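You operate a simulated robot arm through the tools that you are given. There is no shell and no other tool.

You are at the controls of a simulated robot arm. One attempt, no reset.

JOB
Put the blue bottle from the despatch bench top on the carton card. Take the yellow clip labelled "local" from the despatch bench top and put it on top of the orange mask. Put the blue cap on top of the orange filter on the despatch bench top. Take the green bottle from the despatch bench top and leave it on top of the blue jar on the despatch bench top. Any order will do. Set down upright: blue bottle, green bottle.

It is judged by the outcome, as a careful person would: the job done as asked, and still so three seconds after it is handed in. It fails if anything else is knocked over, pushed out of place, dropped, spilled or broken. Lids that push on must go on centred and level and be pressed home; caps that screw on are set level and turned clockwise until they are tight.

ROBOT AND FRAMES
A 7-joint arm with a two-finger parallel gripper, fixed in place. Base frame: the origin is on the floor under the middle of its stand, x ahead of it, y to its left, z up; the work surface is at about z = 0.8. Lengths are in m, angles in degrees, forces in N, time in s.
With the tool pointing down near the work surface it reaches from about 0.34 to 0.76 m from the base axis. Its first joint turns from -115.0 to 115.0 degrees. Payload 3.91 kg.
Tool frame: the origin (TCP) lies between the finger pads and is the grasp point; the fingertips stand 0.03 m ahead of it; z points along the fingers, y is the line along which they close. Largest opening 0.11 m; finger width 0.02, thickness 0.01; the body of the gripper, 0.048 by 0.112 m, starts 0.055 m behind the TCP.
Orientation is told as [roll, pitch, yaw] about the base's x, y, z axes, in that order, counted from this pose: with the fingers straight down and closing along the base's y, the tool's x points along the base's -x, its y along +y and its z along -z.

CONTROLS
- The arm moves only by the tool play_rows. Its argument "commands" is a list of rows, each an object of numbers (a shift or turn left out is 0, a gripper value left out holds the last): "wx", "wy", "wz": the turn, a rotation vector about the tool's x, y, z in degrees; "dx", "dy", "dz": the shift along the tool's x, y, z in m; "gripper": the finger opening in m, from 0 to 0.11. In form: [{"wx": .., "wy": .., "wz": .., "dx": .., "dy": .., "dz": .., "gripper": ..}, ...]. A call has 1 to 20 rows; each row is the pose to reach, as a shift and turn from the pose commanded when the call began, along the tool's axes at that moment. A row lasts 0.2 s, in which the tool goes at most 0.05 m and 8.6 degrees; a call with a longer step from one row to the next is refused whole, and so is a gripper value outside its range. Where a pose cannot be reached the arm comes as near as it can. A force on the tool above 40 N (or 10 N above the force at the start of the call, whichever is more), or a blocked arm, ends the call early, and 0.2 s more pass. Each finger travels about 0.108 m/s and halts on what it meets, pressing with about 39 N; the grip force reading is that of the motor and also rises with nothing between the fingers. The clock runs only during rows and for 0.2 s after the last one: add rows that repeat a pose to give the fingers time. It gives the time, the measured TCP pose, the force on the tool (base axes), the opening and the grip force at its end, in the units of the frame above (readings bear some noise), with the torque about the TCP (base axes, N m) and any sound that the robot's microphone picked up.
- Cameras (640 x 400 px; columns grow to the right, rows downward): "scene" is fixed at [0.4014, 0.5011, 1.5403]; the picture's right is [-0.85, -0.53, 0.00], its down [-0.49, 0.79, -0.36] and it looks along [0.19, -0.31, -0.93] (base axes); focal length 243 px, centre (320, 200). "wrist" rides on the gripper at [0.072, 0.017, -0.103] in the tool frame; the picture's right is [-0.23, 0.97, 0.00], its down [-0.76, -0.18, -0.62] and it looks along [-0.61, -0.14, 0.78] (tool axes); focal length 222 px, centre (320, 200). There is no depth. A picture from a camera that has moved, and an enlarged one, comes with that camera's place and axes in the base frame and with its lens.
- snapshot(camera): a new picture of that camera. The clock stands still meanwhile.
- lift_body(by): slides the trunk up (or, below 0, down) by that many m; the arm rides with it, the base frame stays. It gives what a move gives, with no picture.
- zoom(camera, box): a new picture of the part [left, top, right, bottom] of that camera's present view, enlarged. The clock stands still meanwhile.
- close_job(): hands the job in; it is judged then, once.

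Nothing tells you positions but the pictures and the camera data. Unless the task says otherwise, let go and move clear before handing in.

The tools are called as a command line: name --argument value ..., lists and objects as JSON in quotes. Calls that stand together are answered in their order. play_rows: Moves the arm, as the interface text tells. Its arguments: {"type":"object","properties":{"commands":{"type":"array"}},"required":["commands"]} The other tools are called the same way: lift_body (by) moves the trunk up or down; snapshot (camera) takes a picture; zoom (camera, box) takes an enlarged picture of a part of a camera's view; close_job () hands the job in.

At the start:

```text
clock: 0.0
ee_pos: [0.5311, 0.1142, 1.1442]
ee_rot: [-0.1, 0.0, 0.0]
force: [0.2, 0.0, 0.0]
wrist_torque: [0.01, 0.01, 0.02]
gripper_width: 0.1099
grasp_force: 0.0
trunk travel left (down, up): [-0.725, 0.265]
```

scene: 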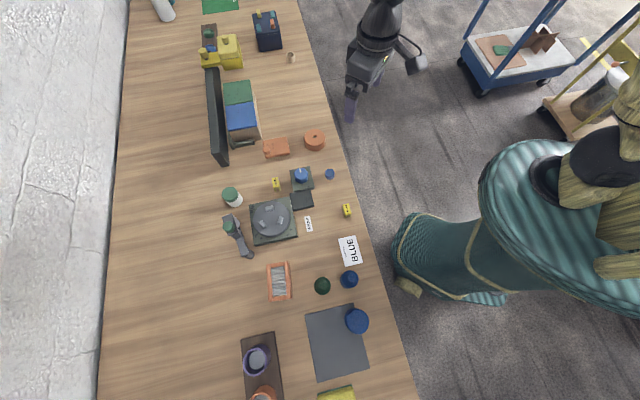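
wrist: 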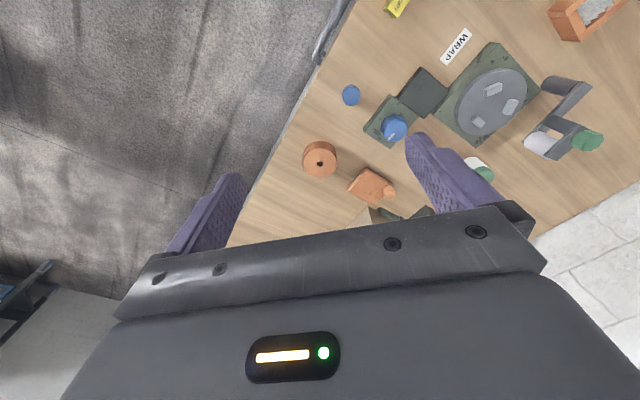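

I see a long bench with many small items; I need closer views to identify the bottles, clips, cap, filter, mask, jar and card. I'll zoom in on parts of the scene picture first.

zoom --camera "scene" --box '[240, 220, 400, 320]'

zoom --camera "scene" --box '[220, 120, 380, 220]'

zoom --camera "scene" --box '[230, 300, 390, 400]'

zoom --camera "scene" --box '[180, 0, 340, 100]'

```text
4.00 times, centred on (320, 270) of scene
camera zoom: at [0.4014, 0.5011, 1.5403], right [-0.85, -0.53, 0.0], down [-0.49, 0.79, -0.36], along [0.19, -0.31, -0.93], focal length 973 px, centre (320, -80)
```

zoom: 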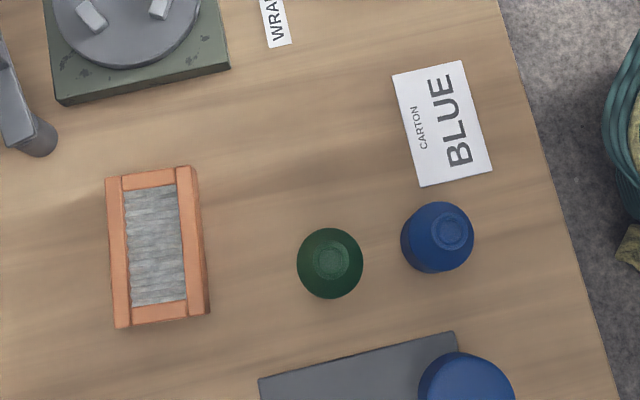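

```text
4.00 times, centred on (300, 170) of scene
camera zoom: at [0.4014, 0.5011, 1.5403], right [-0.85, -0.53, 0.0], down [-0.49, 0.79, -0.36], along [0.19, -0.31, -0.93], focal length 973 px, centre (400, 320)
```

zoom: 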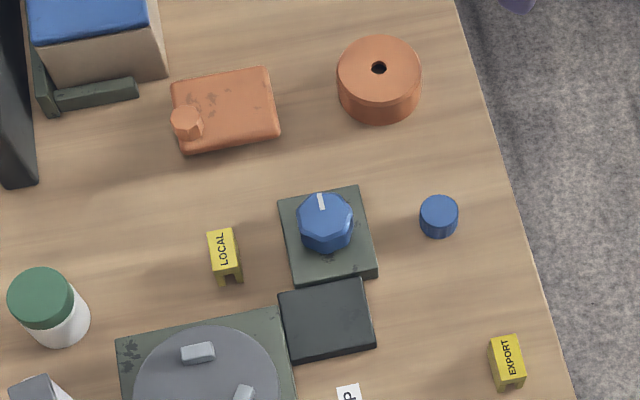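

```text
4.00 times, centred on (310, 350) of scene
camera zoom: at [0.4014, 0.5011, 1.5403], right [-0.85, -0.53, 0.0], down [-0.49, 0.79, -0.36], along [0.19, -0.31, -0.93], focal length 973 px, centre (360, -400)
```

zoom: 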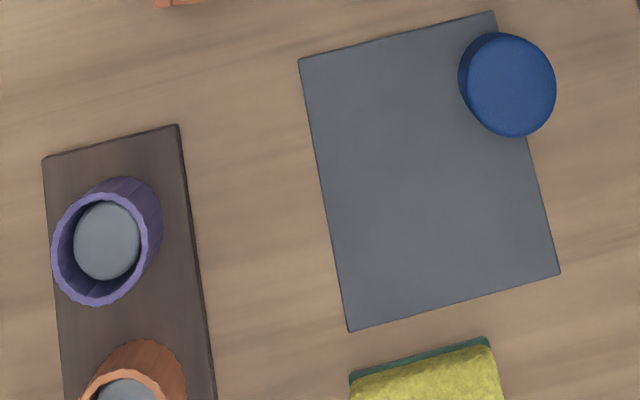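

```text
4.00 times, centred on (260, 50) of scene
camera zoom: at [0.4014, 0.5011, 1.5403], right [-0.85, -0.53, 0.0], down [-0.49, 0.79, -0.36], along [0.19, -0.31, -0.93], focal length 973 px, centre (560, 800)
```

zoom: 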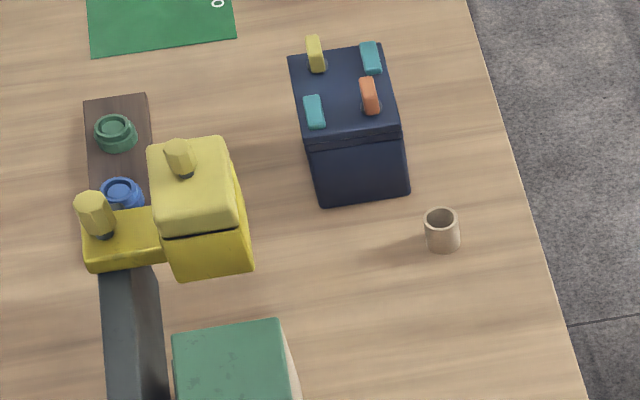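

I see a card reading "CARTON BLUE", two small bottles, a blue jar, and several orange things. I'll zoom in harder to tell the mask from the filter and the cap from other blue items.

zoom --camera "scene" --box '[255, 120, 335, 170]'

zoom --camera "scene" --box '[290, 160, 370, 210]'

zoom --camera "scene" --box '[290, 205, 370, 255]'

zoom --camera "scene" --box '[210, 180, 330, 255]'

zoom --camera "scene" --box '[230, 325, 350, 400]'

zoom --camera "wrist" --box '[280, 60, 440, 220]'

```text
8.00 times, centred on (295, 145) of scene
camera zoom: at [0.4014, 0.5011, 1.5403], right [-0.85, -0.53, 0.0], down [-0.49, 0.79, -0.36], along [0.19, -0.31, -0.93], focal length 1946 px, centre (520, 640)
```

zoom: 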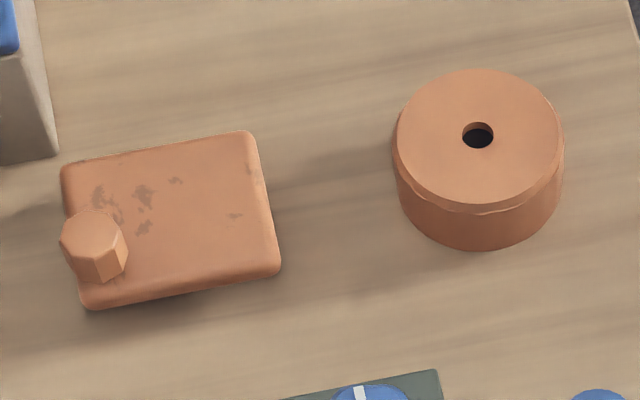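

```text
8.00 times, centred on (330, 185) of scene
camera zoom: at [0.4014, 0.5011, 1.5403], right [-0.85, -0.53, 0.0], down [-0.49, 0.79, -0.36], along [0.19, -0.31, -0.93], focal length 1946 px, centre (240, 320)
```

zoom: 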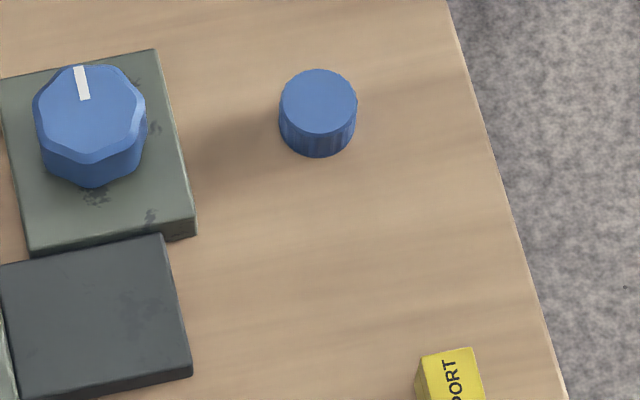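

```text
8.00 times, centred on (330, 230) of scene
camera zoom: at [0.4014, 0.5011, 1.5403], right [-0.85, -0.53, 0.0], down [-0.49, 0.79, -0.36], along [0.19, -0.31, -0.93], focal length 1946 px, centre (240, -40)
```

zoom: 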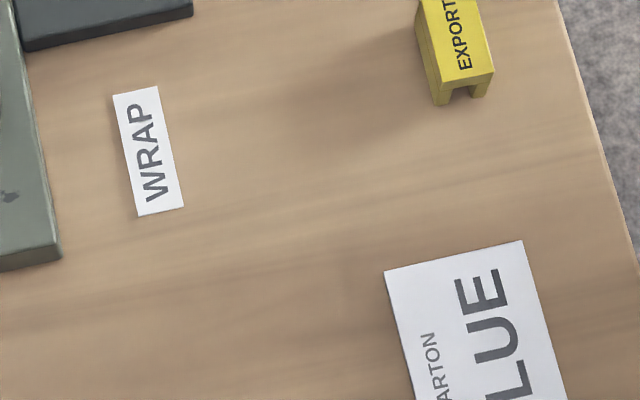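

```text
5.33 times, centred on (270, 218) of scene
camera zoom: at [0.4014, 0.5011, 1.5403], right [-0.85, -0.53, 0.0], down [-0.49, 0.79, -0.36], along [0.19, -0.31, -0.93], focal length 1297 px, centre (587, 107)
```

zoom: 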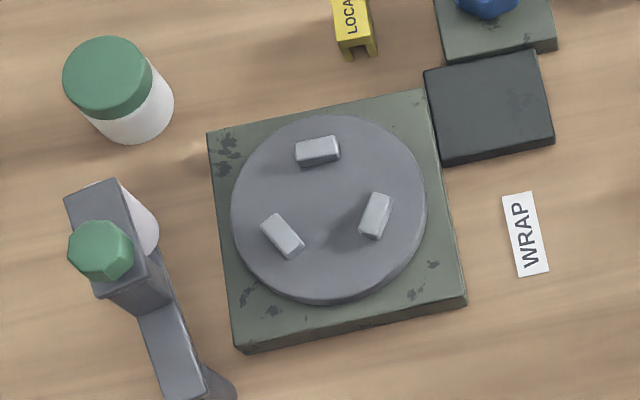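

```text
5.33 times, centred on (290, 362) of scene
camera zoom: at [0.4014, 0.5011, 1.5403], right [-0.85, -0.53, 0.0], down [-0.49, 0.79, -0.36], along [0.19, -0.31, -0.93], focal length 1297 px, centre (480, -667)
```

zoom: 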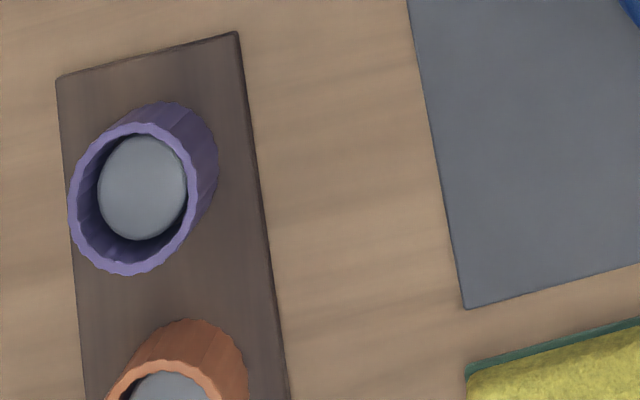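

```text
2.50 times, centred on (360, 140) of wrist
camera zoom: at [0.4591, 0.131, 1.2485], right [0.23, 0.97, 0.0], down [0.76, -0.18, 0.62], along [0.61, -0.14, -0.78], focal length 555 px, centre (220, 350)
```

zoom: 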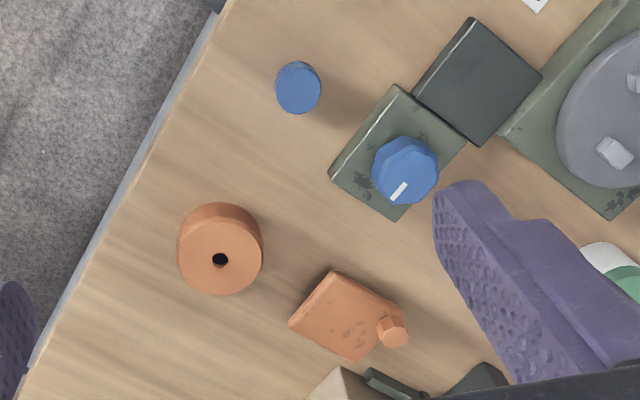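

I see three orange candidates on the bench, and I'm not yet sure which is "mask" and which is "filter". I'll look at the other parts of the scene and then move the arm above the bench for a closer look.

zoom --camera "scene" --box '[400, 100, 640, 310]'

zoom --camera "scene" --box '[255, 250, 315, 310]'

zoom --camera "scene" --box '[300, 255, 390, 345]'

zoom --camera "scene" --box '[255, 165, 295, 205]'

```text
1.90 times, centred on (520, 205) of scene
camera zoom: at [0.4014, 0.5011, 1.5403], right [-0.85, -0.53, 0.0], down [-0.49, 0.79, -0.36], along [0.19, -0.31, -0.93], focal length 463 px, centre (-61, 190)
```

zoom: 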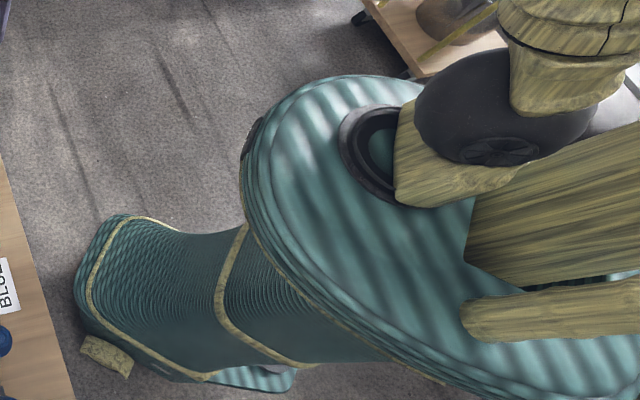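

```text
6.67 times, centred on (285, 280) of scene
camera zoom: at [0.4014, 0.5011, 1.5403], right [-0.85, -0.53, 0.0], down [-0.49, 0.79, -0.36], along [0.19, -0.31, -0.93], focal length 1621 px, centre (553, -333)
```

zoom: 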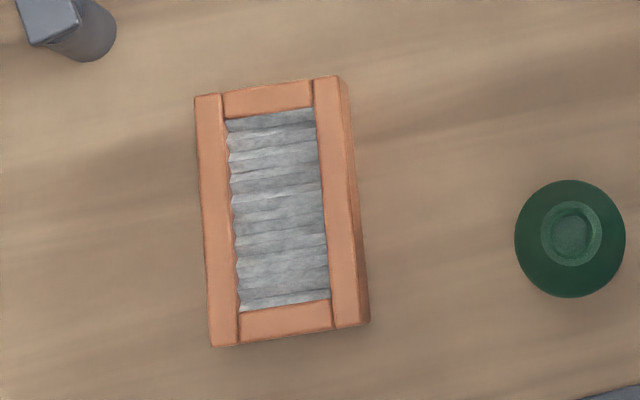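

```text
4.44 times, centred on (345, 300) of scene
camera zoom: at [0.4014, 0.5011, 1.5403], right [-0.85, -0.53, 0.0], down [-0.49, 0.79, -0.36], along [0.19, -0.31, -0.93], focal length 1081 px, centre (209, -244)
```

zoom: 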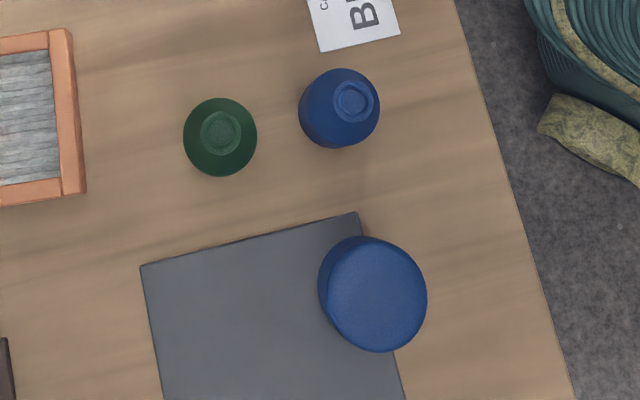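

```text
10.00 times, centred on (275, 185) of scene
camera zoom: at [0.4014, 0.5011, 1.5403], right [-0.85, -0.53, 0.0], down [-0.49, 0.79, -0.36], along [0.19, -0.31, -0.93], focal length 2432 px, centre (770, 350)
```

zoom: 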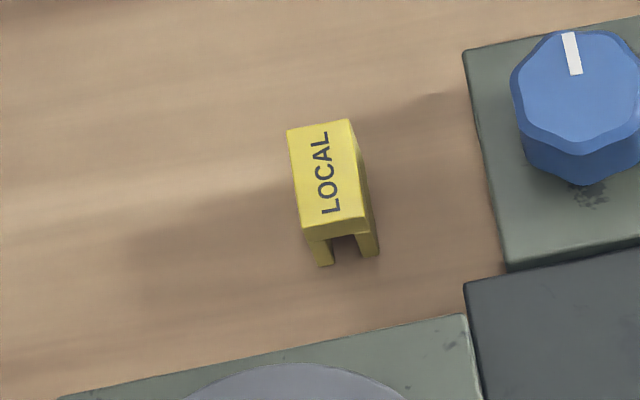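

I take the pleated frame to be a filter candidate, but the cylinder and the knobbed block need a closer look. I'll move the gripper lower toward the orange items, staying well above everything, and use the wrist camera.

play_rows --commands '[{"dx": -0.005, "dy": 0.0, "dz": 0.04, "wz": -6}, {"dx": -0.01, "dy": 0.0, "dz": 0.08, "wz": -12}, {"dx": -0.015, "dy": 0.0, "dz": 0.12, "wz": -18}, {"dx": -0.02, "dy": 0.0, "dz": 0.14, "wz": -24}, {"dx": -0.02, "dy": 0.0, "dz": 0.14, "wz": -24}]'

snapshot --camera "wrist"

```text
clock: 1.2
ee_pos: [0.5525, 0.114, 1.005]
ee_rot: [0.0, 0.0, 24.1]
force: [-0.3, -0.2, 0.8]
wrist_torque: [0.0, 0.0, 0.03]
gripper_width: 0.11
grasp_force: 0.0
trunk travel left (down, up): [-0.725, 0.265]
```

```text
taken
camera wrist: at [0.4786, 0.1, 1.1089], right [-0.19, 0.98, 0.0], down [0.77, 0.15, 0.62], along [0.61, 0.12, -0.78], focal length 222 px, centre (320, 200)
```

wrist: 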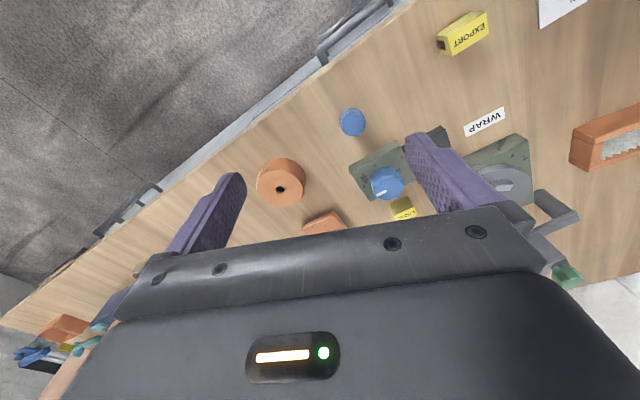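

The wrist view shows objects toward image top well; there are also things at the far end of the bench. I'll zoom in on parts of this view.

zoom --camera "wrist" --box '[0, 280, 130, 380]'

zoom --camera "wrist" --box '[240, 140, 360, 240]'

zoom --camera "wrist" --box '[540, 80, 640, 180]'

zoom --camera "scene" --box '[130, 0, 290, 100]'

```text
4.00 times, centred on (65, 330) of wrist
camera zoom: at [0.4786, 0.1, 1.1089], right [-0.19, 0.98, 0.0], down [0.77, 0.15, 0.62], along [0.61, 0.12, -0.78], focal length 888 px, centre (1340, -320)
```

zoom: 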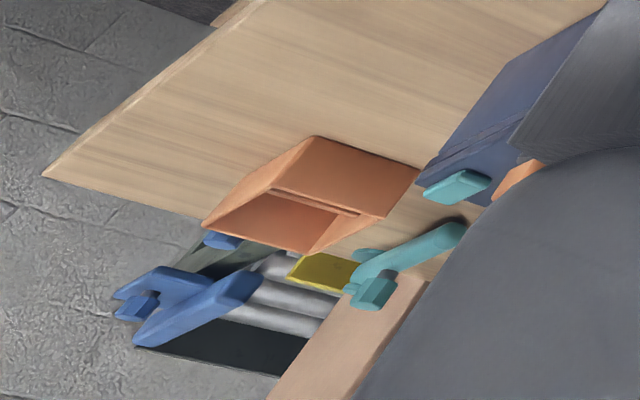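

```text
4.00 times, centred on (300, 190) of wrist
camera zoom: at [0.4786, 0.1, 1.1089], right [-0.19, 0.98, 0.0], down [0.77, 0.15, 0.62], along [0.61, 0.12, -0.78], focal length 888 px, centre (400, 240)
```

zoom: 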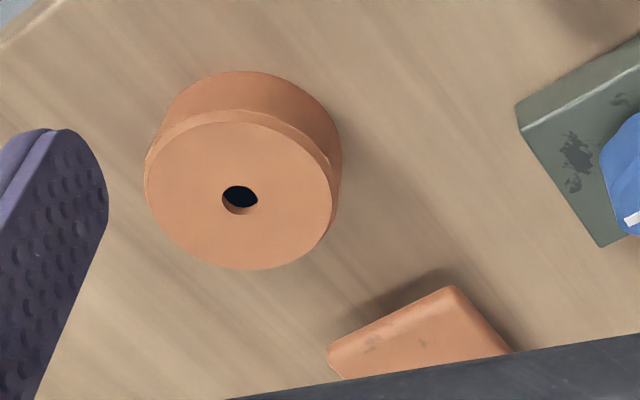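

```text
4.00 times, centred on (590, 130) of wrist
camera zoom: at [0.4786, 0.1, 1.1089], right [-0.19, 0.98, 0.0], down [0.77, 0.15, 0.62], along [0.61, 0.12, -0.78], focal length 888 px, centre (-760, 480)
```

zoom: 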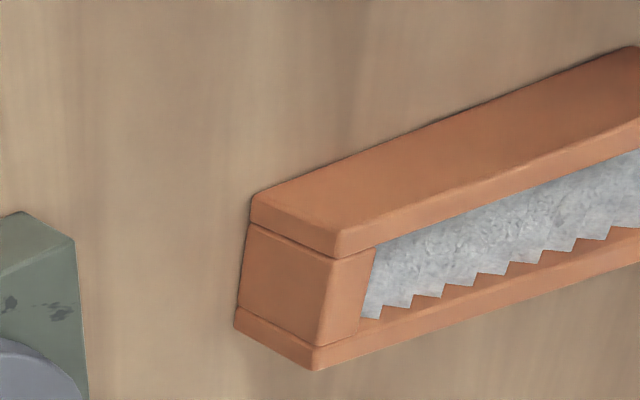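

```text
4.00 times, centred on (210, 50) of scene
camera zoom: at [0.4014, 0.5011, 1.5403], right [-0.85, -0.53, 0.0], down [-0.49, 0.79, -0.36], along [0.19, -0.31, -0.93], focal length 973 px, centre (760, 800)
```

zoom: 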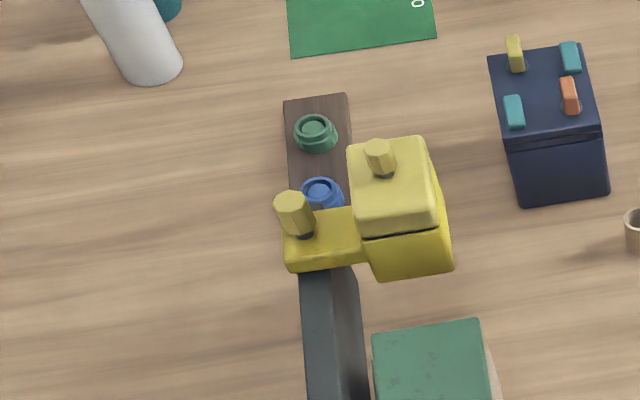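

The pleated frame looks like a real air filter. I'll move outward over the orange block to view it and the cylinder at closer range, staying about 15 cm above the bench.

play_rows --commands '[{"dx": -0.035, "dy": -0.0045, "dz": 0.007}, {"dx": -0.07, "dy": -0.009, "dz": 0.014}, {"dx": -0.104, "dy": -0.0133, "dz": 0.02}, {"dx": -0.104, "dy": -0.0133, "dz": 0.02}]'

snapshot --camera "wrist"

snapshot --camera "scene"

```text
clock: 2.2
ee_pos: [0.6509, 0.1441, 0.9836]
ee_rot: [-0.1, 0.0, 24.2]
force: [-0.1, 0.0, 0.7]
wrist_torque: [0.02, 0.02, -0.02]
gripper_width: 0.1099
grasp_force: 0.0
trunk travel left (down, up): [-0.725, 0.265]
```

```text
taken
camera wrist: at [0.5781, 0.13, 1.0892], right [-0.19, 0.98, 0.0], down [0.77, 0.15, 0.62], along [0.61, 0.12, -0.78], focal length 222 px, centre (320, 200)
```

wrist: 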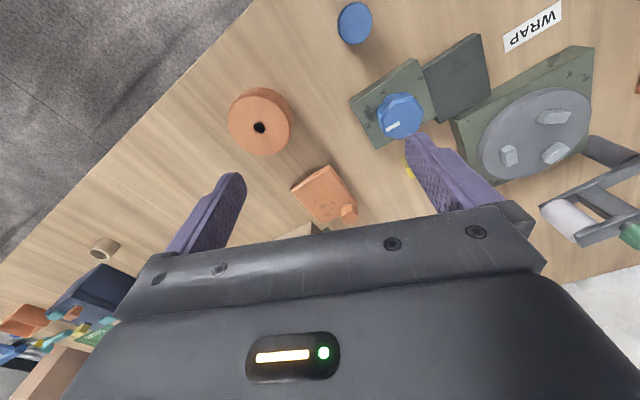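

```text
taken
```

scene: 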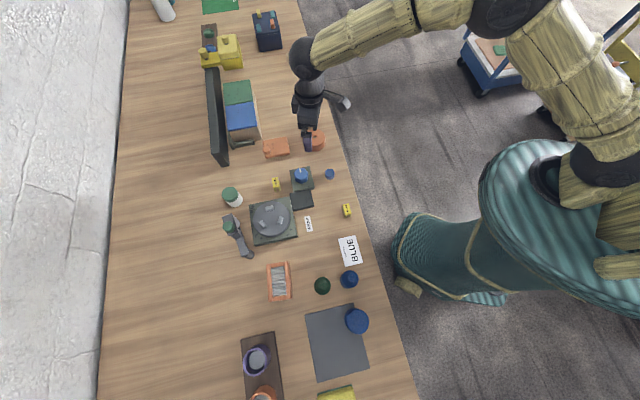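

The orange block is now visible between the fingers. I'll enlarge it and the cylinder.

zoom --camera "wrist" --box '[280, 155, 376, 235]'

zoom --camera "wrist" --box '[212, 70, 308, 170]'

zoom --camera "wrist" --box '[330, 0, 500, 180]'

```text
5.00 times, centred on (328, 195) of wrist
camera zoom: at [0.5781, 0.13, 1.0892], right [-0.19, 0.98, 0.0], down [0.77, 0.15, 0.62], along [0.61, 0.12, -0.78], focal length 1111 px, centre (280, 225)
```

zoom: 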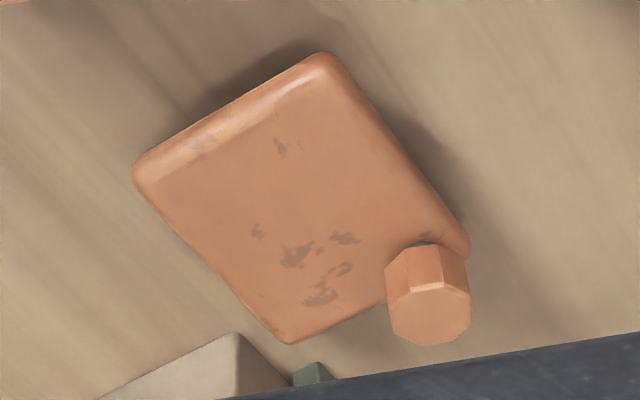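

```text
4.00 times, centred on (260, 120) of wrist
camera zoom: at [0.5781, 0.13, 1.0892], right [-0.19, 0.98, 0.0], down [0.77, 0.15, 0.62], along [0.61, 0.12, -0.78], focal length 888 px, centre (560, 520)
```

zoom: 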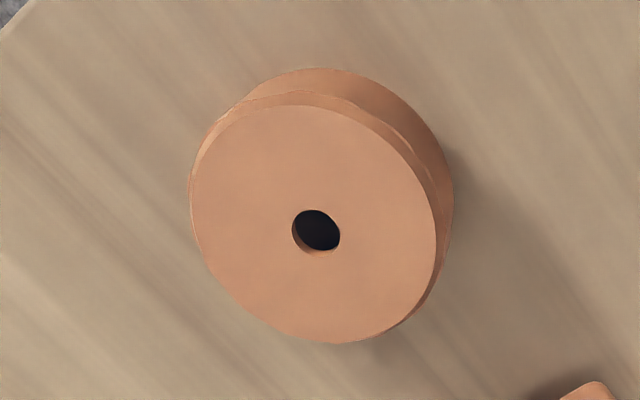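

```text
2.22 times, centred on (415, 90) of wrist
camera zoom: at [0.5781, 0.13, 1.0892], right [-0.19, 0.98, 0.0], down [0.77, 0.15, 0.62], along [0.61, 0.12, -0.78], focal length 494 px, centre (109, 444)
```

zoom: 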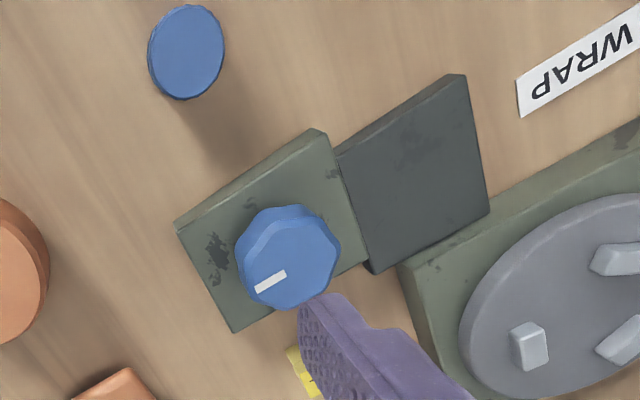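

The orange block carries the same stains as the fixed devices, and the cylinder is clean. Before deciding I want to see the bench part beyond the bottom of the scene picture, so I'll raise and swing the arm to the left and look there.

play_rows --commands '[{"dx": 0.0232, "dy": 0.0384, "dz": -0.0071, "wz": -3.64}, {"dx": 0.0463, "dy": 0.0768, "dz": -0.0143, "wz": -7.29}, {"dx": 0.0695, "dy": 0.1152, "dz": -0.0214, "wz": -10.93}, {"dx": 0.0927, "dy": 0.1537, "dz": -0.0286, "wz": -14.57}, {"dx": 0.1159, "dy": 0.1921, "dz": -0.0357, "wz": -18.21}, {"dx": 0.139, "dy": 0.2305, "dz": -0.0429, "wz": -21.86}, {"dx": 0.1622, "dy": 0.2689, "dz": -0.05, "wz": -25.5}, {"dx": 0.1854, "dy": 0.3073, "dz": -0.0571, "wz": -29.14}, {"dx": 0.2085, "dy": 0.3457, "dz": -0.0643, "wz": -32.79}, {"dx": 0.2317, "dy": 0.3841, "dz": -0.0714, "wz": -36.43}, {"dx": 0.2549, "dy": 0.4226, "dz": -0.0786, "wz": -40.07}, {"dx": 0.2781, "dy": 0.461, "dz": -0.0857, "wz": -43.71}, {"dx": 0.3012, "dy": 0.4994, "dz": -0.0929, "wz": -47.36}, {"dx": 0.3244, "dy": 0.5378, "dz": -0.1, "wz": -51}, {"dx": 0.3244, "dy": 0.5378, "dz": -0.1, "wz": -51}]'

snapshot --camera "wrist"

```text
clock: 5.4
ee_pos: [0.1357, 0.5015, 1.0841]
ee_rot: [0.1, 0.0, 75.0]
force: [0.0, -0.1, -0.1]
wrist_torque: [0.0, 0.02, -0.02]
gripper_width: 0.11
grasp_force: 0.0
trunk travel left (down, up): [-0.725, 0.265]
```

```text
taken
camera wrist: at [0.1007, 0.4362, 1.1879], right [-0.88, 0.47, 0.0], down [0.37, 0.69, 0.62], along [0.29, 0.55, -0.78], focal length 222 px, centre (320, 200)
```

wrist: 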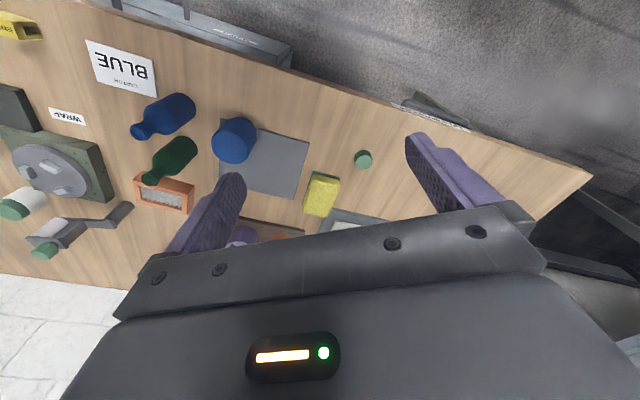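

The bench ends just past here, with a sponge, a small green cap and something grey-white hidden behind the gripper. I'll enlarge these views.

zoom --camera "wrist" --box '[100, 70, 320, 220]'

zoom --camera "wrist" --box '[220, 130, 420, 260]'

```text
2.67 times, centred on (210, 145) of wrist
camera zoom: at [0.1007, 0.4362, 1.1879], right [-0.88, 0.47, 0.0], down [0.37, 0.69, 0.62], along [0.29, 0.55, -0.78], focal length 592 px, centre (613, 347)
```

zoom: 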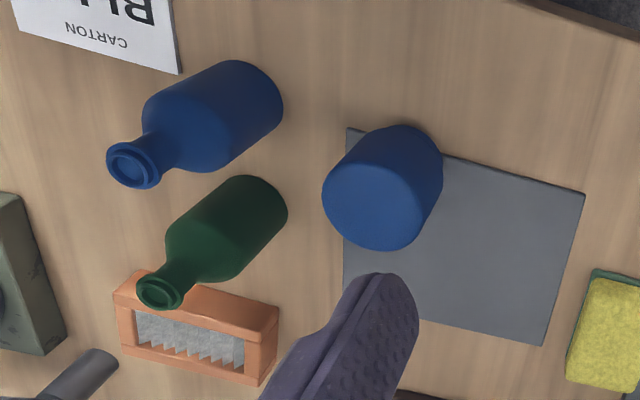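

```text
3.08 times, centred on (320, 195) of wrist
camera zoom: at [0.1007, 0.4362, 1.1879], right [-0.88, 0.47, 0.0], down [0.37, 0.69, 0.62], along [0.29, 0.55, -0.78], focal length 684 px, centre (320, 215)
```

zoom: 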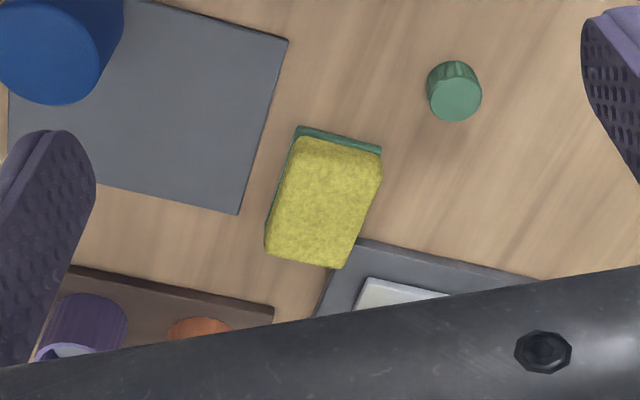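

The bottles are clear now; the small green knurled thing is another cap. I'll tilt the tool outward to see the far strip of the bench behind the gripper.

play_rows --commands '[{"wy": -7, "dx": 0.02}, {"wy": -14, "dx": 0.04}, {"wy": -21, "dx": 0.06}, {"wy": -25, "dx": 0.08}, {"wy": -25, "dx": 0.08}]'

snapshot --camera "wrist"

```text
clock: 6.6
ee_pos: [0.1146, 0.4254, 1.0846]
ee_rot: [0.0, -25.0, 75.1]
force: [0.2, 0.0, 0.5]
wrist_torque: [0.0, 0.01, -0.01]
gripper_width: 0.11
grasp_force: 0.1
trunk travel left (down, up): [-0.725, 0.265]
```

```text
taken
camera wrist: at [0.0714, 0.3238, 1.148], right [-0.89, 0.45, 0.1], down [0.28, 0.37, 0.89], along [0.36, 0.81, -0.45], focal length 222 px, centre (320, 200)
```

wrist: 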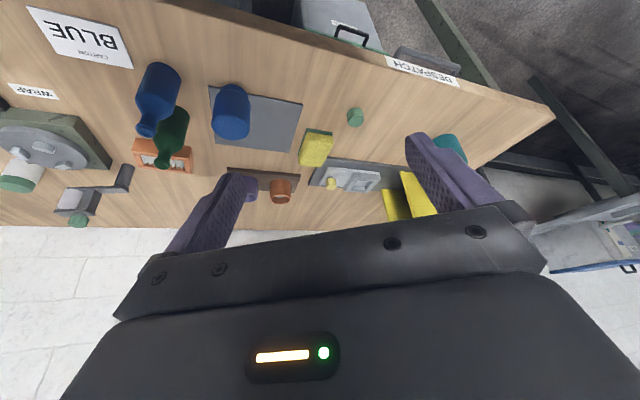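

More of the bench end is visible now. I'll enlarge it.

zoom --camera "wrist" --box '[200, 80, 500, 230]'

zoom --camera "wrist" --box '[0, 40, 240, 230]'

zoom --camera "wrist" --box '[290, 140, 470, 230]'

```text
2.13 times, centred on (350, 155) of wrist
camera zoom: at [0.0714, 0.3238, 1.148], right [-0.89, 0.45, 0.1], down [0.28, 0.37, 0.89], along [0.36, 0.81, -0.45], focal length 474 px, centre (256, 296)
```

zoom: 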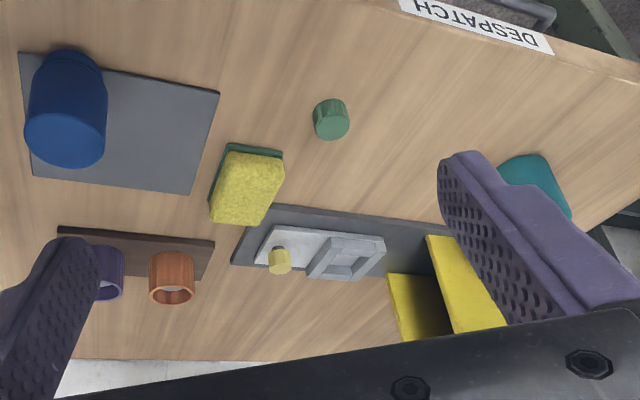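

```text
2.11 times, centred on (120, 135) of wrist
camera zoom: at [0.0714, 0.3238, 1.148], right [-0.89, 0.45, 0.1], down [0.28, 0.37, 0.89], along [0.36, 0.81, -0.45], focal length 468 px, centre (741, 337)
```

zoom: 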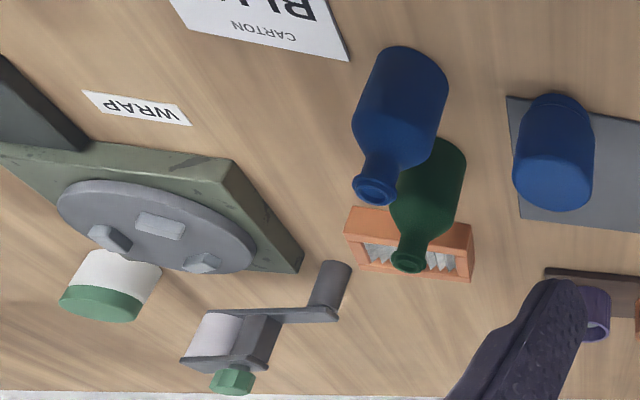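

```text
3.56 times, centred on (380, 185) of wrist
camera zoom: at [0.0714, 0.3238, 1.148], right [-0.89, 0.45, 0.1], down [0.28, 0.37, 0.89], along [0.36, 0.81, -0.45], focal length 790 px, centre (107, 253)
```

zoom: 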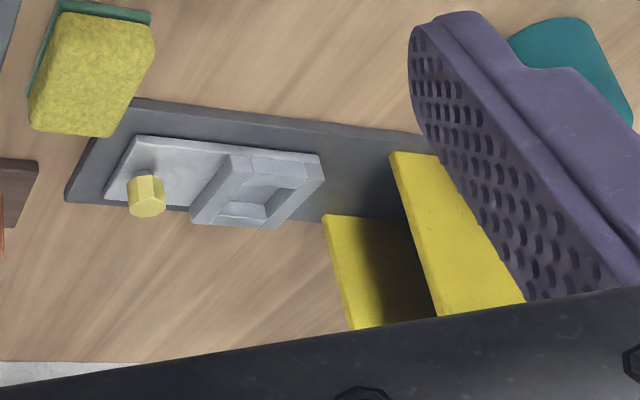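

The octagonal knobs turn up on several fixed devices here, so the orange block may be one of those. I want a lower, closer look at the orange cylinder and block before deciding, so I'll level the tool and swing back.

play_rows --commands '[{"wy": 7, "dx": -0.0127, "dy": -0.0183, "dz": 0.0059}, {"wy": 14, "dx": -0.0253, "dy": -0.0365, "dz": 0.0118}, {"wy": 21, "dx": -0.038, "dy": -0.0548, "dz": 0.0177}, {"wy": 25, "dx": -0.0506, "dy": -0.073, "dz": 0.0236}, {"wy": 25, "dx": -0.0506, "dy": -0.073, "dz": 0.0236}]'

```text
clock: 7.8
ee_pos: [0.2001, 0.4608, 1.0849]
ee_rot: [0.0, 0.1, 75.0]
force: [-0.8, 0.0, 0.2]
wrist_torque: [0.02, -0.01, 0.01]
gripper_width: 0.1099
grasp_force: 0.1
trunk travel left (down, up): [-0.725, 0.265]
```

Level again. Now I'll swing back to the right side, in front of the orange cylinder.

play_rows --commands '[{"dx": 0.0217, "dy": -0.0388, "dz": 0.0077, "wz": 6.82}, {"dx": 0.0434, "dy": -0.0775, "dz": 0.0155, "wz": 13.64}, {"dx": 0.0651, "dy": -0.1163, "dz": 0.0232, "wz": 20.45}, {"dx": 0.0868, "dy": -0.155, "dz": 0.0309, "wz": 27.27}, {"dx": 0.1085, "dy": -0.1938, "dz": 0.0386, "wz": 34.09}, {"dx": 0.1303, "dy": -0.2325, "dz": 0.0464, "wz": 40.91}, {"dx": 0.152, "dy": -0.2713, "dz": 0.0541, "wz": 47.73}, {"dx": 0.1737, "dy": -0.31, "dz": 0.0618, "wz": 54.55}, {"dx": 0.1954, "dy": -0.3488, "dz": 0.0695, "wz": 61.36}, {"dx": 0.2171, "dy": -0.3875, "dz": 0.0773, "wz": 68.18}, {"dx": 0.2388, "dy": -0.4263, "dz": 0.085, "wz": 75}, {"dx": 0.2388, "dy": -0.4263, "dz": 0.085, "wz": 75}]'

```text
clock: 10.4
ee_pos: [0.5519, 0.1195, 0.9989]
ee_rot: [-0.1, 0.0, 0.1]
force: [-0.4, 0.5, 0.0]
wrist_torque: [0.03, 0.03, -0.01]
gripper_width: 0.11
grasp_force: 0.0
trunk travel left (down, up): [-0.725, 0.265]
```

In place. Now I'll tilt outward and lower a little for a low-angle look.

play_rows --commands '[{"wy": -7, "dz": 0.015, "dx": 0.01}, {"wy": -14, "dz": 0.03, "dx": 0.02}, {"wy": -21, "dz": 0.045, "dx": 0.03}, {"wy": -25, "dz": 0.06, "dx": 0.03}, {"wy": -25, "dz": 0.06, "dx": 0.03}]'

snapshot --camera "wrist"

zoom --camera "wrist" --box '[230, 60, 430, 230]'

```text
clock: 11.6
ee_pos: [0.5207, 0.1202, 0.9395]
ee_rot: [0.0, -25.1, 0.0]
force: [-0.2, -0.5, -0.9]
wrist_torque: [0.0, 0.01, 0.01]
gripper_width: 0.11
grasp_force: 0.0
trunk travel left (down, up): [-0.725, 0.265]
```

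```text
taken
camera wrist: at [0.4117, 0.1371, 1.0036], right [0.21, 0.97, 0.1], down [0.43, -0.18, 0.89], along [0.88, -0.14, -0.45], focal length 222 px, centre (320, 200)
```

wrist: 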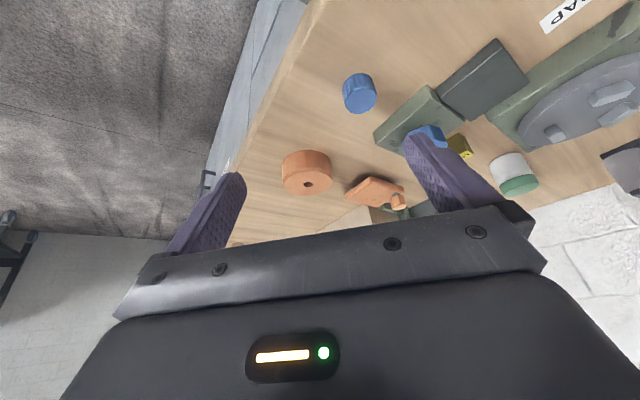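

```text
2.35 times, centred on (330, 145) of wrist
camera zoom: at [0.4117, 0.1371, 1.0036], right [0.21, 0.97, 0.1], down [0.43, -0.18, 0.89], along [0.88, -0.14, -0.45], focal length 523 px, centre (296, 329)
```

zoom: 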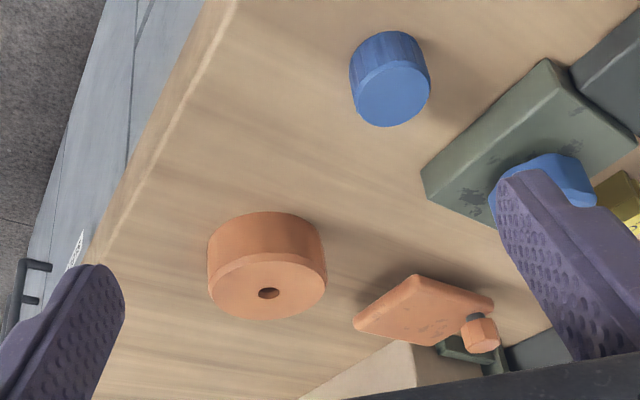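

The cylinder is a plain short drum with a central hole; the block seems to sit on something. I'll enlarge both.

zoom --camera "wrist" --box '[335, 160, 415, 220]'

zoom --camera "wrist" --box '[270, 140, 350, 200]'

```text
6.67 times, centred on (375, 190) of wrist
camera zoom: at [0.4117, 0.1371, 1.0036], right [0.21, 0.97, 0.1], down [0.43, -0.18, 0.89], along [0.88, -0.14, -0.45], focal length 1481 px, centre (-47, 267)
```

zoom: 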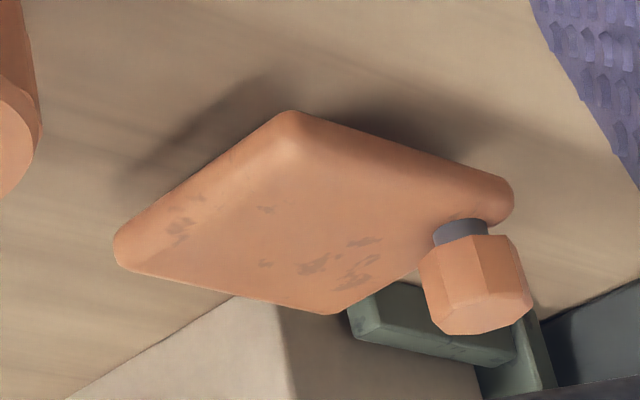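

```text
6.67 times, centred on (310, 170) of wrist
camera zoom: at [0.4117, 0.1371, 1.0036], right [0.21, 0.97, 0.1], down [0.43, -0.18, 0.89], along [0.88, -0.14, -0.45], focal length 1481 px, centre (387, 400)
```

zoom: 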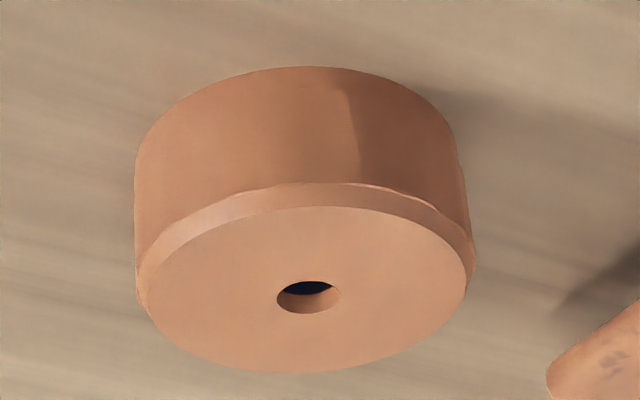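

I take the pleated frame as the orange filter (about 0.52, 0.53) and the clean orange drum with a hole as the orange mask (about 0.686, 0.079, top z≈0.836); the stained knob block is out of reach and looks like fixed gear. I'll start with the blue bottle, so level the tool and go up first.

play_rows --commands '[{"wy": 6.25, "dx": -0.0106, "dy": 0.025, "dz": -0.0227}, {"wy": 12.5, "dx": -0.0212, "dy": 0.05, "dz": -0.0453}, {"wy": 18.75, "dx": -0.0317, "dy": 0.075, "dz": -0.068}, {"wy": 25, "dx": -0.0423, "dy": 0.1, "dz": -0.0906}, {"wy": 25, "dx": -0.0423, "dy": 0.1, "dz": -0.0906}]'

```text
clock: 12.8
ee_pos: [0.5194, 0.2217, 1.0389]
ee_rot: [0.0, 0.1, 0.0]
force: [-0.1, 0.8, -0.8]
wrist_torque: [-0.01, 0.02, 0.04]
gripper_width: 0.1099
grasp_force: 0.1
trunk travel left (down, up): [-0.725, 0.265]
```

Now moving above the blue bottle at yaw 45°, so the fingers will close along the bench and clear of the green bottle.

play_rows --commands '[{"dx": 0.0276, "dy": 0.0337, "dz": 0.0065, "wz": -7.5}, {"dx": 0.0551, "dy": 0.0674, "dz": 0.013, "wz": -15}, {"dx": 0.0827, "dy": 0.1012, "dz": 0.0195, "wz": -22.5}, {"dx": 0.1103, "dy": 0.1349, "dz": 0.026, "wz": -30}, {"dx": 0.1378, "dy": 0.1686, "dz": 0.0325, "wz": -37.5}, {"dx": 0.1654, "dy": 0.2023, "dz": 0.039, "wz": -45}, {"dx": 0.1654, "dy": 0.2023, "dz": 0.039, "wz": -45}]'

snapshot --camera "wrist"

snapshot --camera "scene"

```text
clock: 14.4
ee_pos: [0.352, 0.4219, 1.0016]
ee_rot: [-0.1, -0.1, 45.1]
force: [-0.1, 0.0, -0.1]
wrist_torque: [0.02, 0.02, 0.01]
gripper_width: 0.1097
grasp_force: 0.0
trunk travel left (down, up): [-0.725, 0.265]
```

```text
taken
camera wrist: at [0.2892, 0.3833, 1.106], right [-0.53, 0.85, 0.0], down [0.66, 0.41, 0.62], along [0.53, 0.33, -0.78], focal length 222 px, centre (320, 200)
```

wrist: 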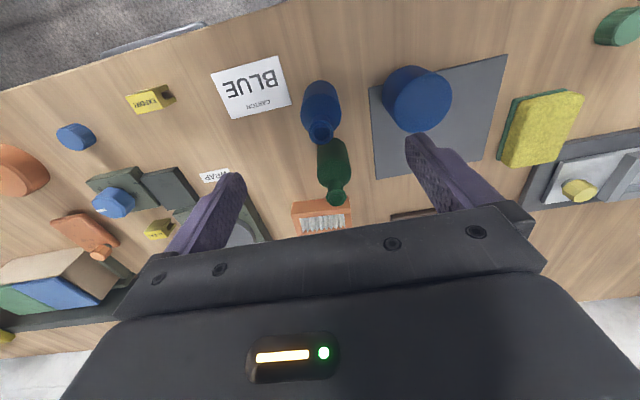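

```text
taken
```

scene: 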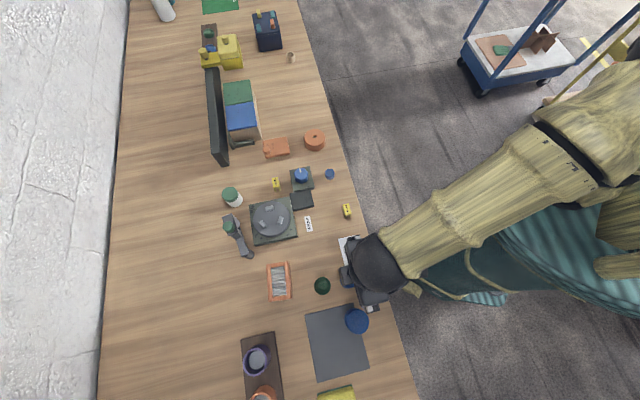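

The bottle neck shows just above image centre. I'll enlarge to fix bottle position and shape.

zoom --camera "wrist" --box '[270, 60, 390, 235]'

zoom --camera "wrist" --box '[200, 40, 360, 150]'

zoom --camera "wrist" --box '[360, 50, 520, 190]'

```text
2.29 times, centred on (330, 148) of wrist
camera zoom: at [0.2892, 0.3833, 1.106], right [-0.53, 0.85, 0.0], down [0.66, 0.41, 0.62], along [0.53, 0.33, -0.78], focal length 508 px, centre (297, 320)
```

zoom: 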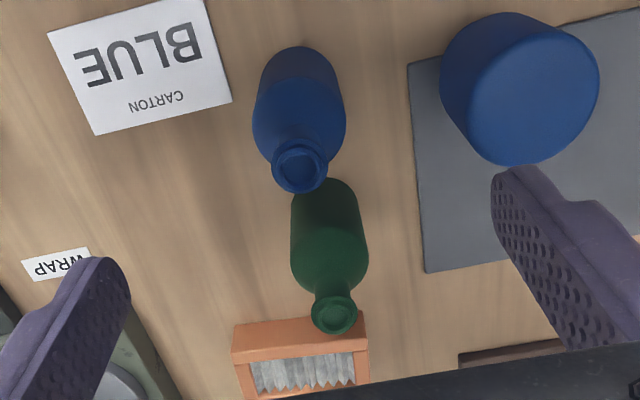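

```text
3.64 times, centred on (280, 95) of wrist
camera zoom: at [0.2892, 0.3833, 1.106], right [-0.53, 0.85, 0.0], down [0.66, 0.41, 0.62], along [0.53, 0.33, -0.78], focal length 808 px, centre (466, 582)
```

zoom: 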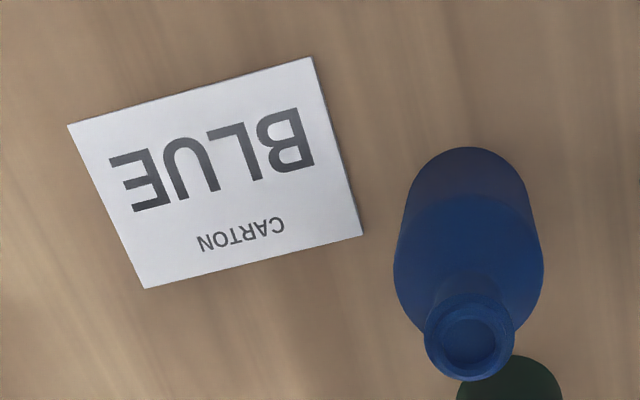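

```text
2.86 times, centred on (440, 120) of wrist
camera zoom: at [0.2892, 0.3833, 1.106], right [-0.53, 0.85, 0.0], down [0.66, 0.41, 0.62], along [0.53, 0.33, -0.78], focal length 635 px, centre (-23, 429)
```

zoom: 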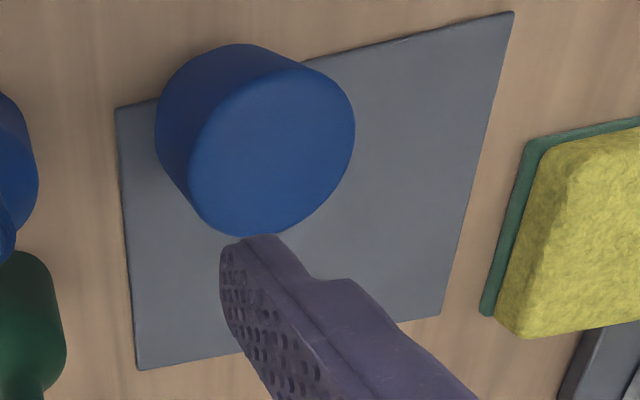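

The blue bottle axis is about (0.355, 0.425), body radius ~25 mm, top z≈0.912; the jar is ~65 mm away on one finger side, so I narrow the opening to 75 mm before descending. I'll go down in steps and check.

play_rows --commands '[{"dx": -0.004, "dy": 0.001, "gripper": 0.075}, {"dx": -0.004, "dy": 0.001, "gripper": 0.075}, {"dx": -0.004, "dy": 0.001, "dz": 0.03}, {"dx": -0.004, "dy": 0.001, "dz": 0.06}, {"dx": -0.004, "dy": 0.001, "dz": 0.07}, {"dx": -0.004, "dy": 0.001, "dz": 0.07}]'

snapshot --camera "wrist"

```text
clock: 15.8
ee_pos: [0.3563, 0.4254, 0.931]
ee_rot: [0.0, 0.0, 44.9]
force: [0.0, -1.5, -0.1]
wrist_torque: [0.01, 0.04, 0.02]
gripper_width: 0.075
grasp_force: 0.0
trunk travel left (down, up): [-0.725, 0.265]
```

```text
taken
camera wrist: at [0.2932, 0.3872, 1.0342], right [-0.53, 0.85, 0.0], down [0.66, 0.41, 0.62], along [0.53, 0.33, -0.78], focal length 222 px, centre (320, 200)
```

wrist: 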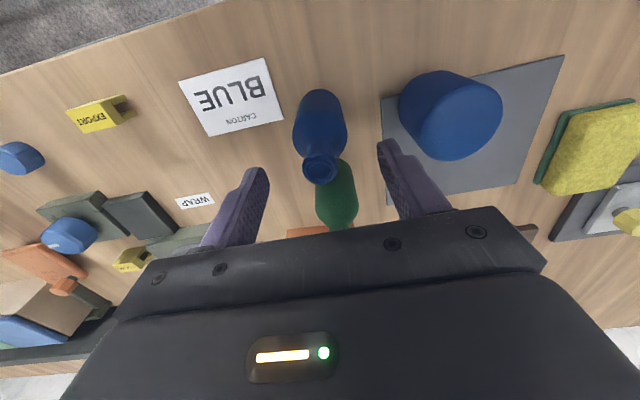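

Centred well laterally. I'll zoom in to check the fore-aft alignment before the last descent.

zoom --camera "wrist" --box '[270, 80, 380, 200]'

```text
3.33 times, centred on (325, 140) of wrist
camera zoom: at [0.2932, 0.3872, 1.0342], right [-0.53, 0.85, 0.0], down [0.66, 0.41, 0.62], along [0.53, 0.33, -0.78], focal length 740 px, centre (303, 400)
```

zoom: 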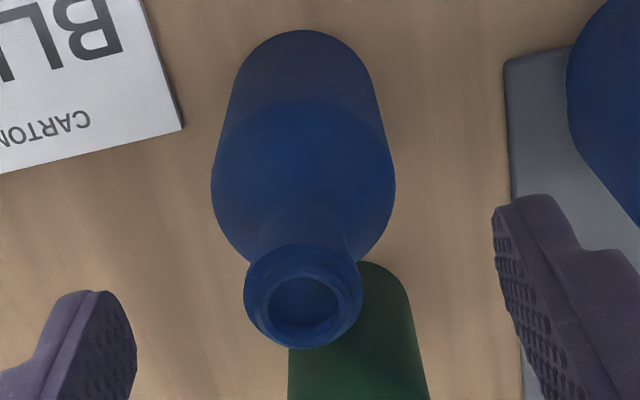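

Aligned: mouth on the tool axis at z≈0.913. I'll go down to z≈0.862 (5 mm palm clearance) and grip the upper body.

play_rows --commands '[{"dz": 0.035, "gripper": 0.075}, {"dz": 0.06, "gripper": 0.075}, {"dz": 0.069, "gripper": 0.075}, {"dz": 0.069, "gripper": 0.075}, {"dz": 0.069, "gripper": 0.03}, {"dz": 0.069, "gripper": 0.03}, {"dz": 0.069, "gripper": 0.03}]'

snapshot --camera "wrist"

```text
clock: 17.4
ee_pos: [0.3553, 0.4268, 0.8634]
ee_rot: [0.1, -0.2, 45.0]
force: [-0.2, 5.3, 21.0]
wrist_torque: [0.32, 0.19, -0.04]
gripper_width: 0.0427
grasp_force: 38.7
trunk travel left (down, up): [-0.725, 0.265]
```

```text
taken
camera wrist: at [0.2926, 0.3874, 0.9662], right [-0.53, 0.85, 0.0], down [0.66, 0.41, 0.63], along [0.53, 0.33, -0.78], focal length 222 px, centre (320, 200)
```

wrist: 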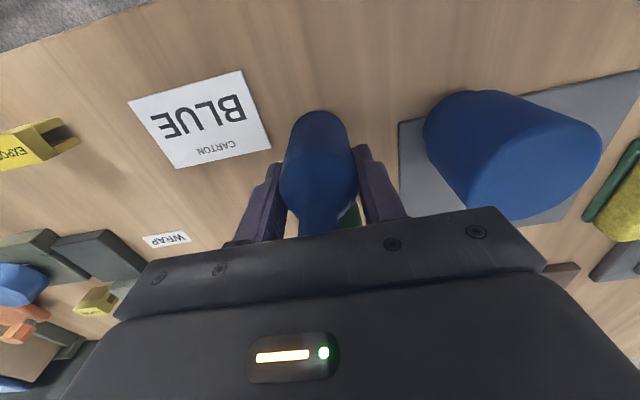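

The grip closed at 43 mm with some upward reaction force, possibly from gripping at the curved shoulder. I'll lift just a little and check that the bottle comes along.

play_rows --commands '[{"dz": -0.005, "gripper": 0.03}, {"dz": -0.012, "gripper": 0.03}, {"dz": -0.012, "gripper": 0.03}]'

snapshot --camera "wrist"

zoom --camera "scene" --box '[280, 220, 420, 350]'

```text
clock: 18.2
ee_pos: [0.3568, 0.4255, 0.8731]
ee_rot: [-0.1, 0.1, 45.0]
force: [-1.0, 0.1, -1.0]
wrist_torque: [0.01, 0.01, 0.03]
gripper_width: 0.0423
grasp_force: 38.5
trunk travel left (down, up): [-0.725, 0.265]
```

```text
taken
camera wrist: at [0.2936, 0.3871, 0.9766], right [-0.53, 0.85, 0.0], down [0.66, 0.41, 0.62], along [0.53, 0.33, -0.78], focal length 222 px, centre (320, 200)
```

wrist: 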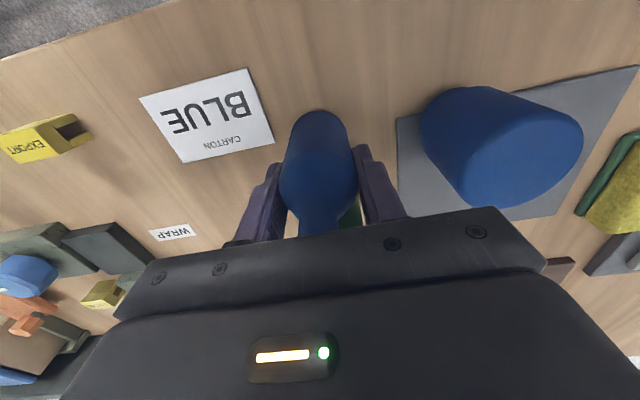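

```text
3.08 times, centred on (350, 285) of scene
camera zoom: at [0.4014, 0.5011, 1.5403], right [-0.85, -0.53, 0.0], down [-0.49, 0.79, -0.36], along [0.19, -0.31, -0.93], focal length 748 px, centre (228, -62)
```

zoom: 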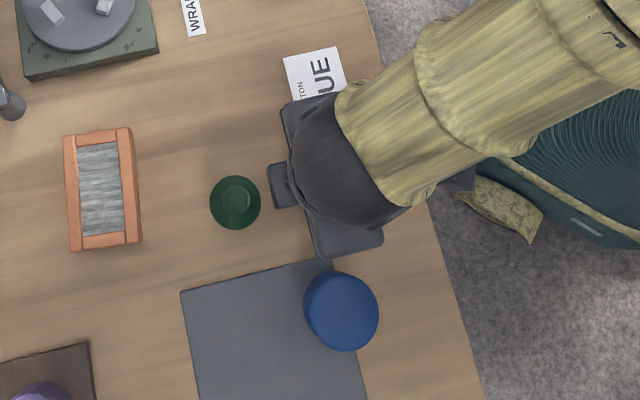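

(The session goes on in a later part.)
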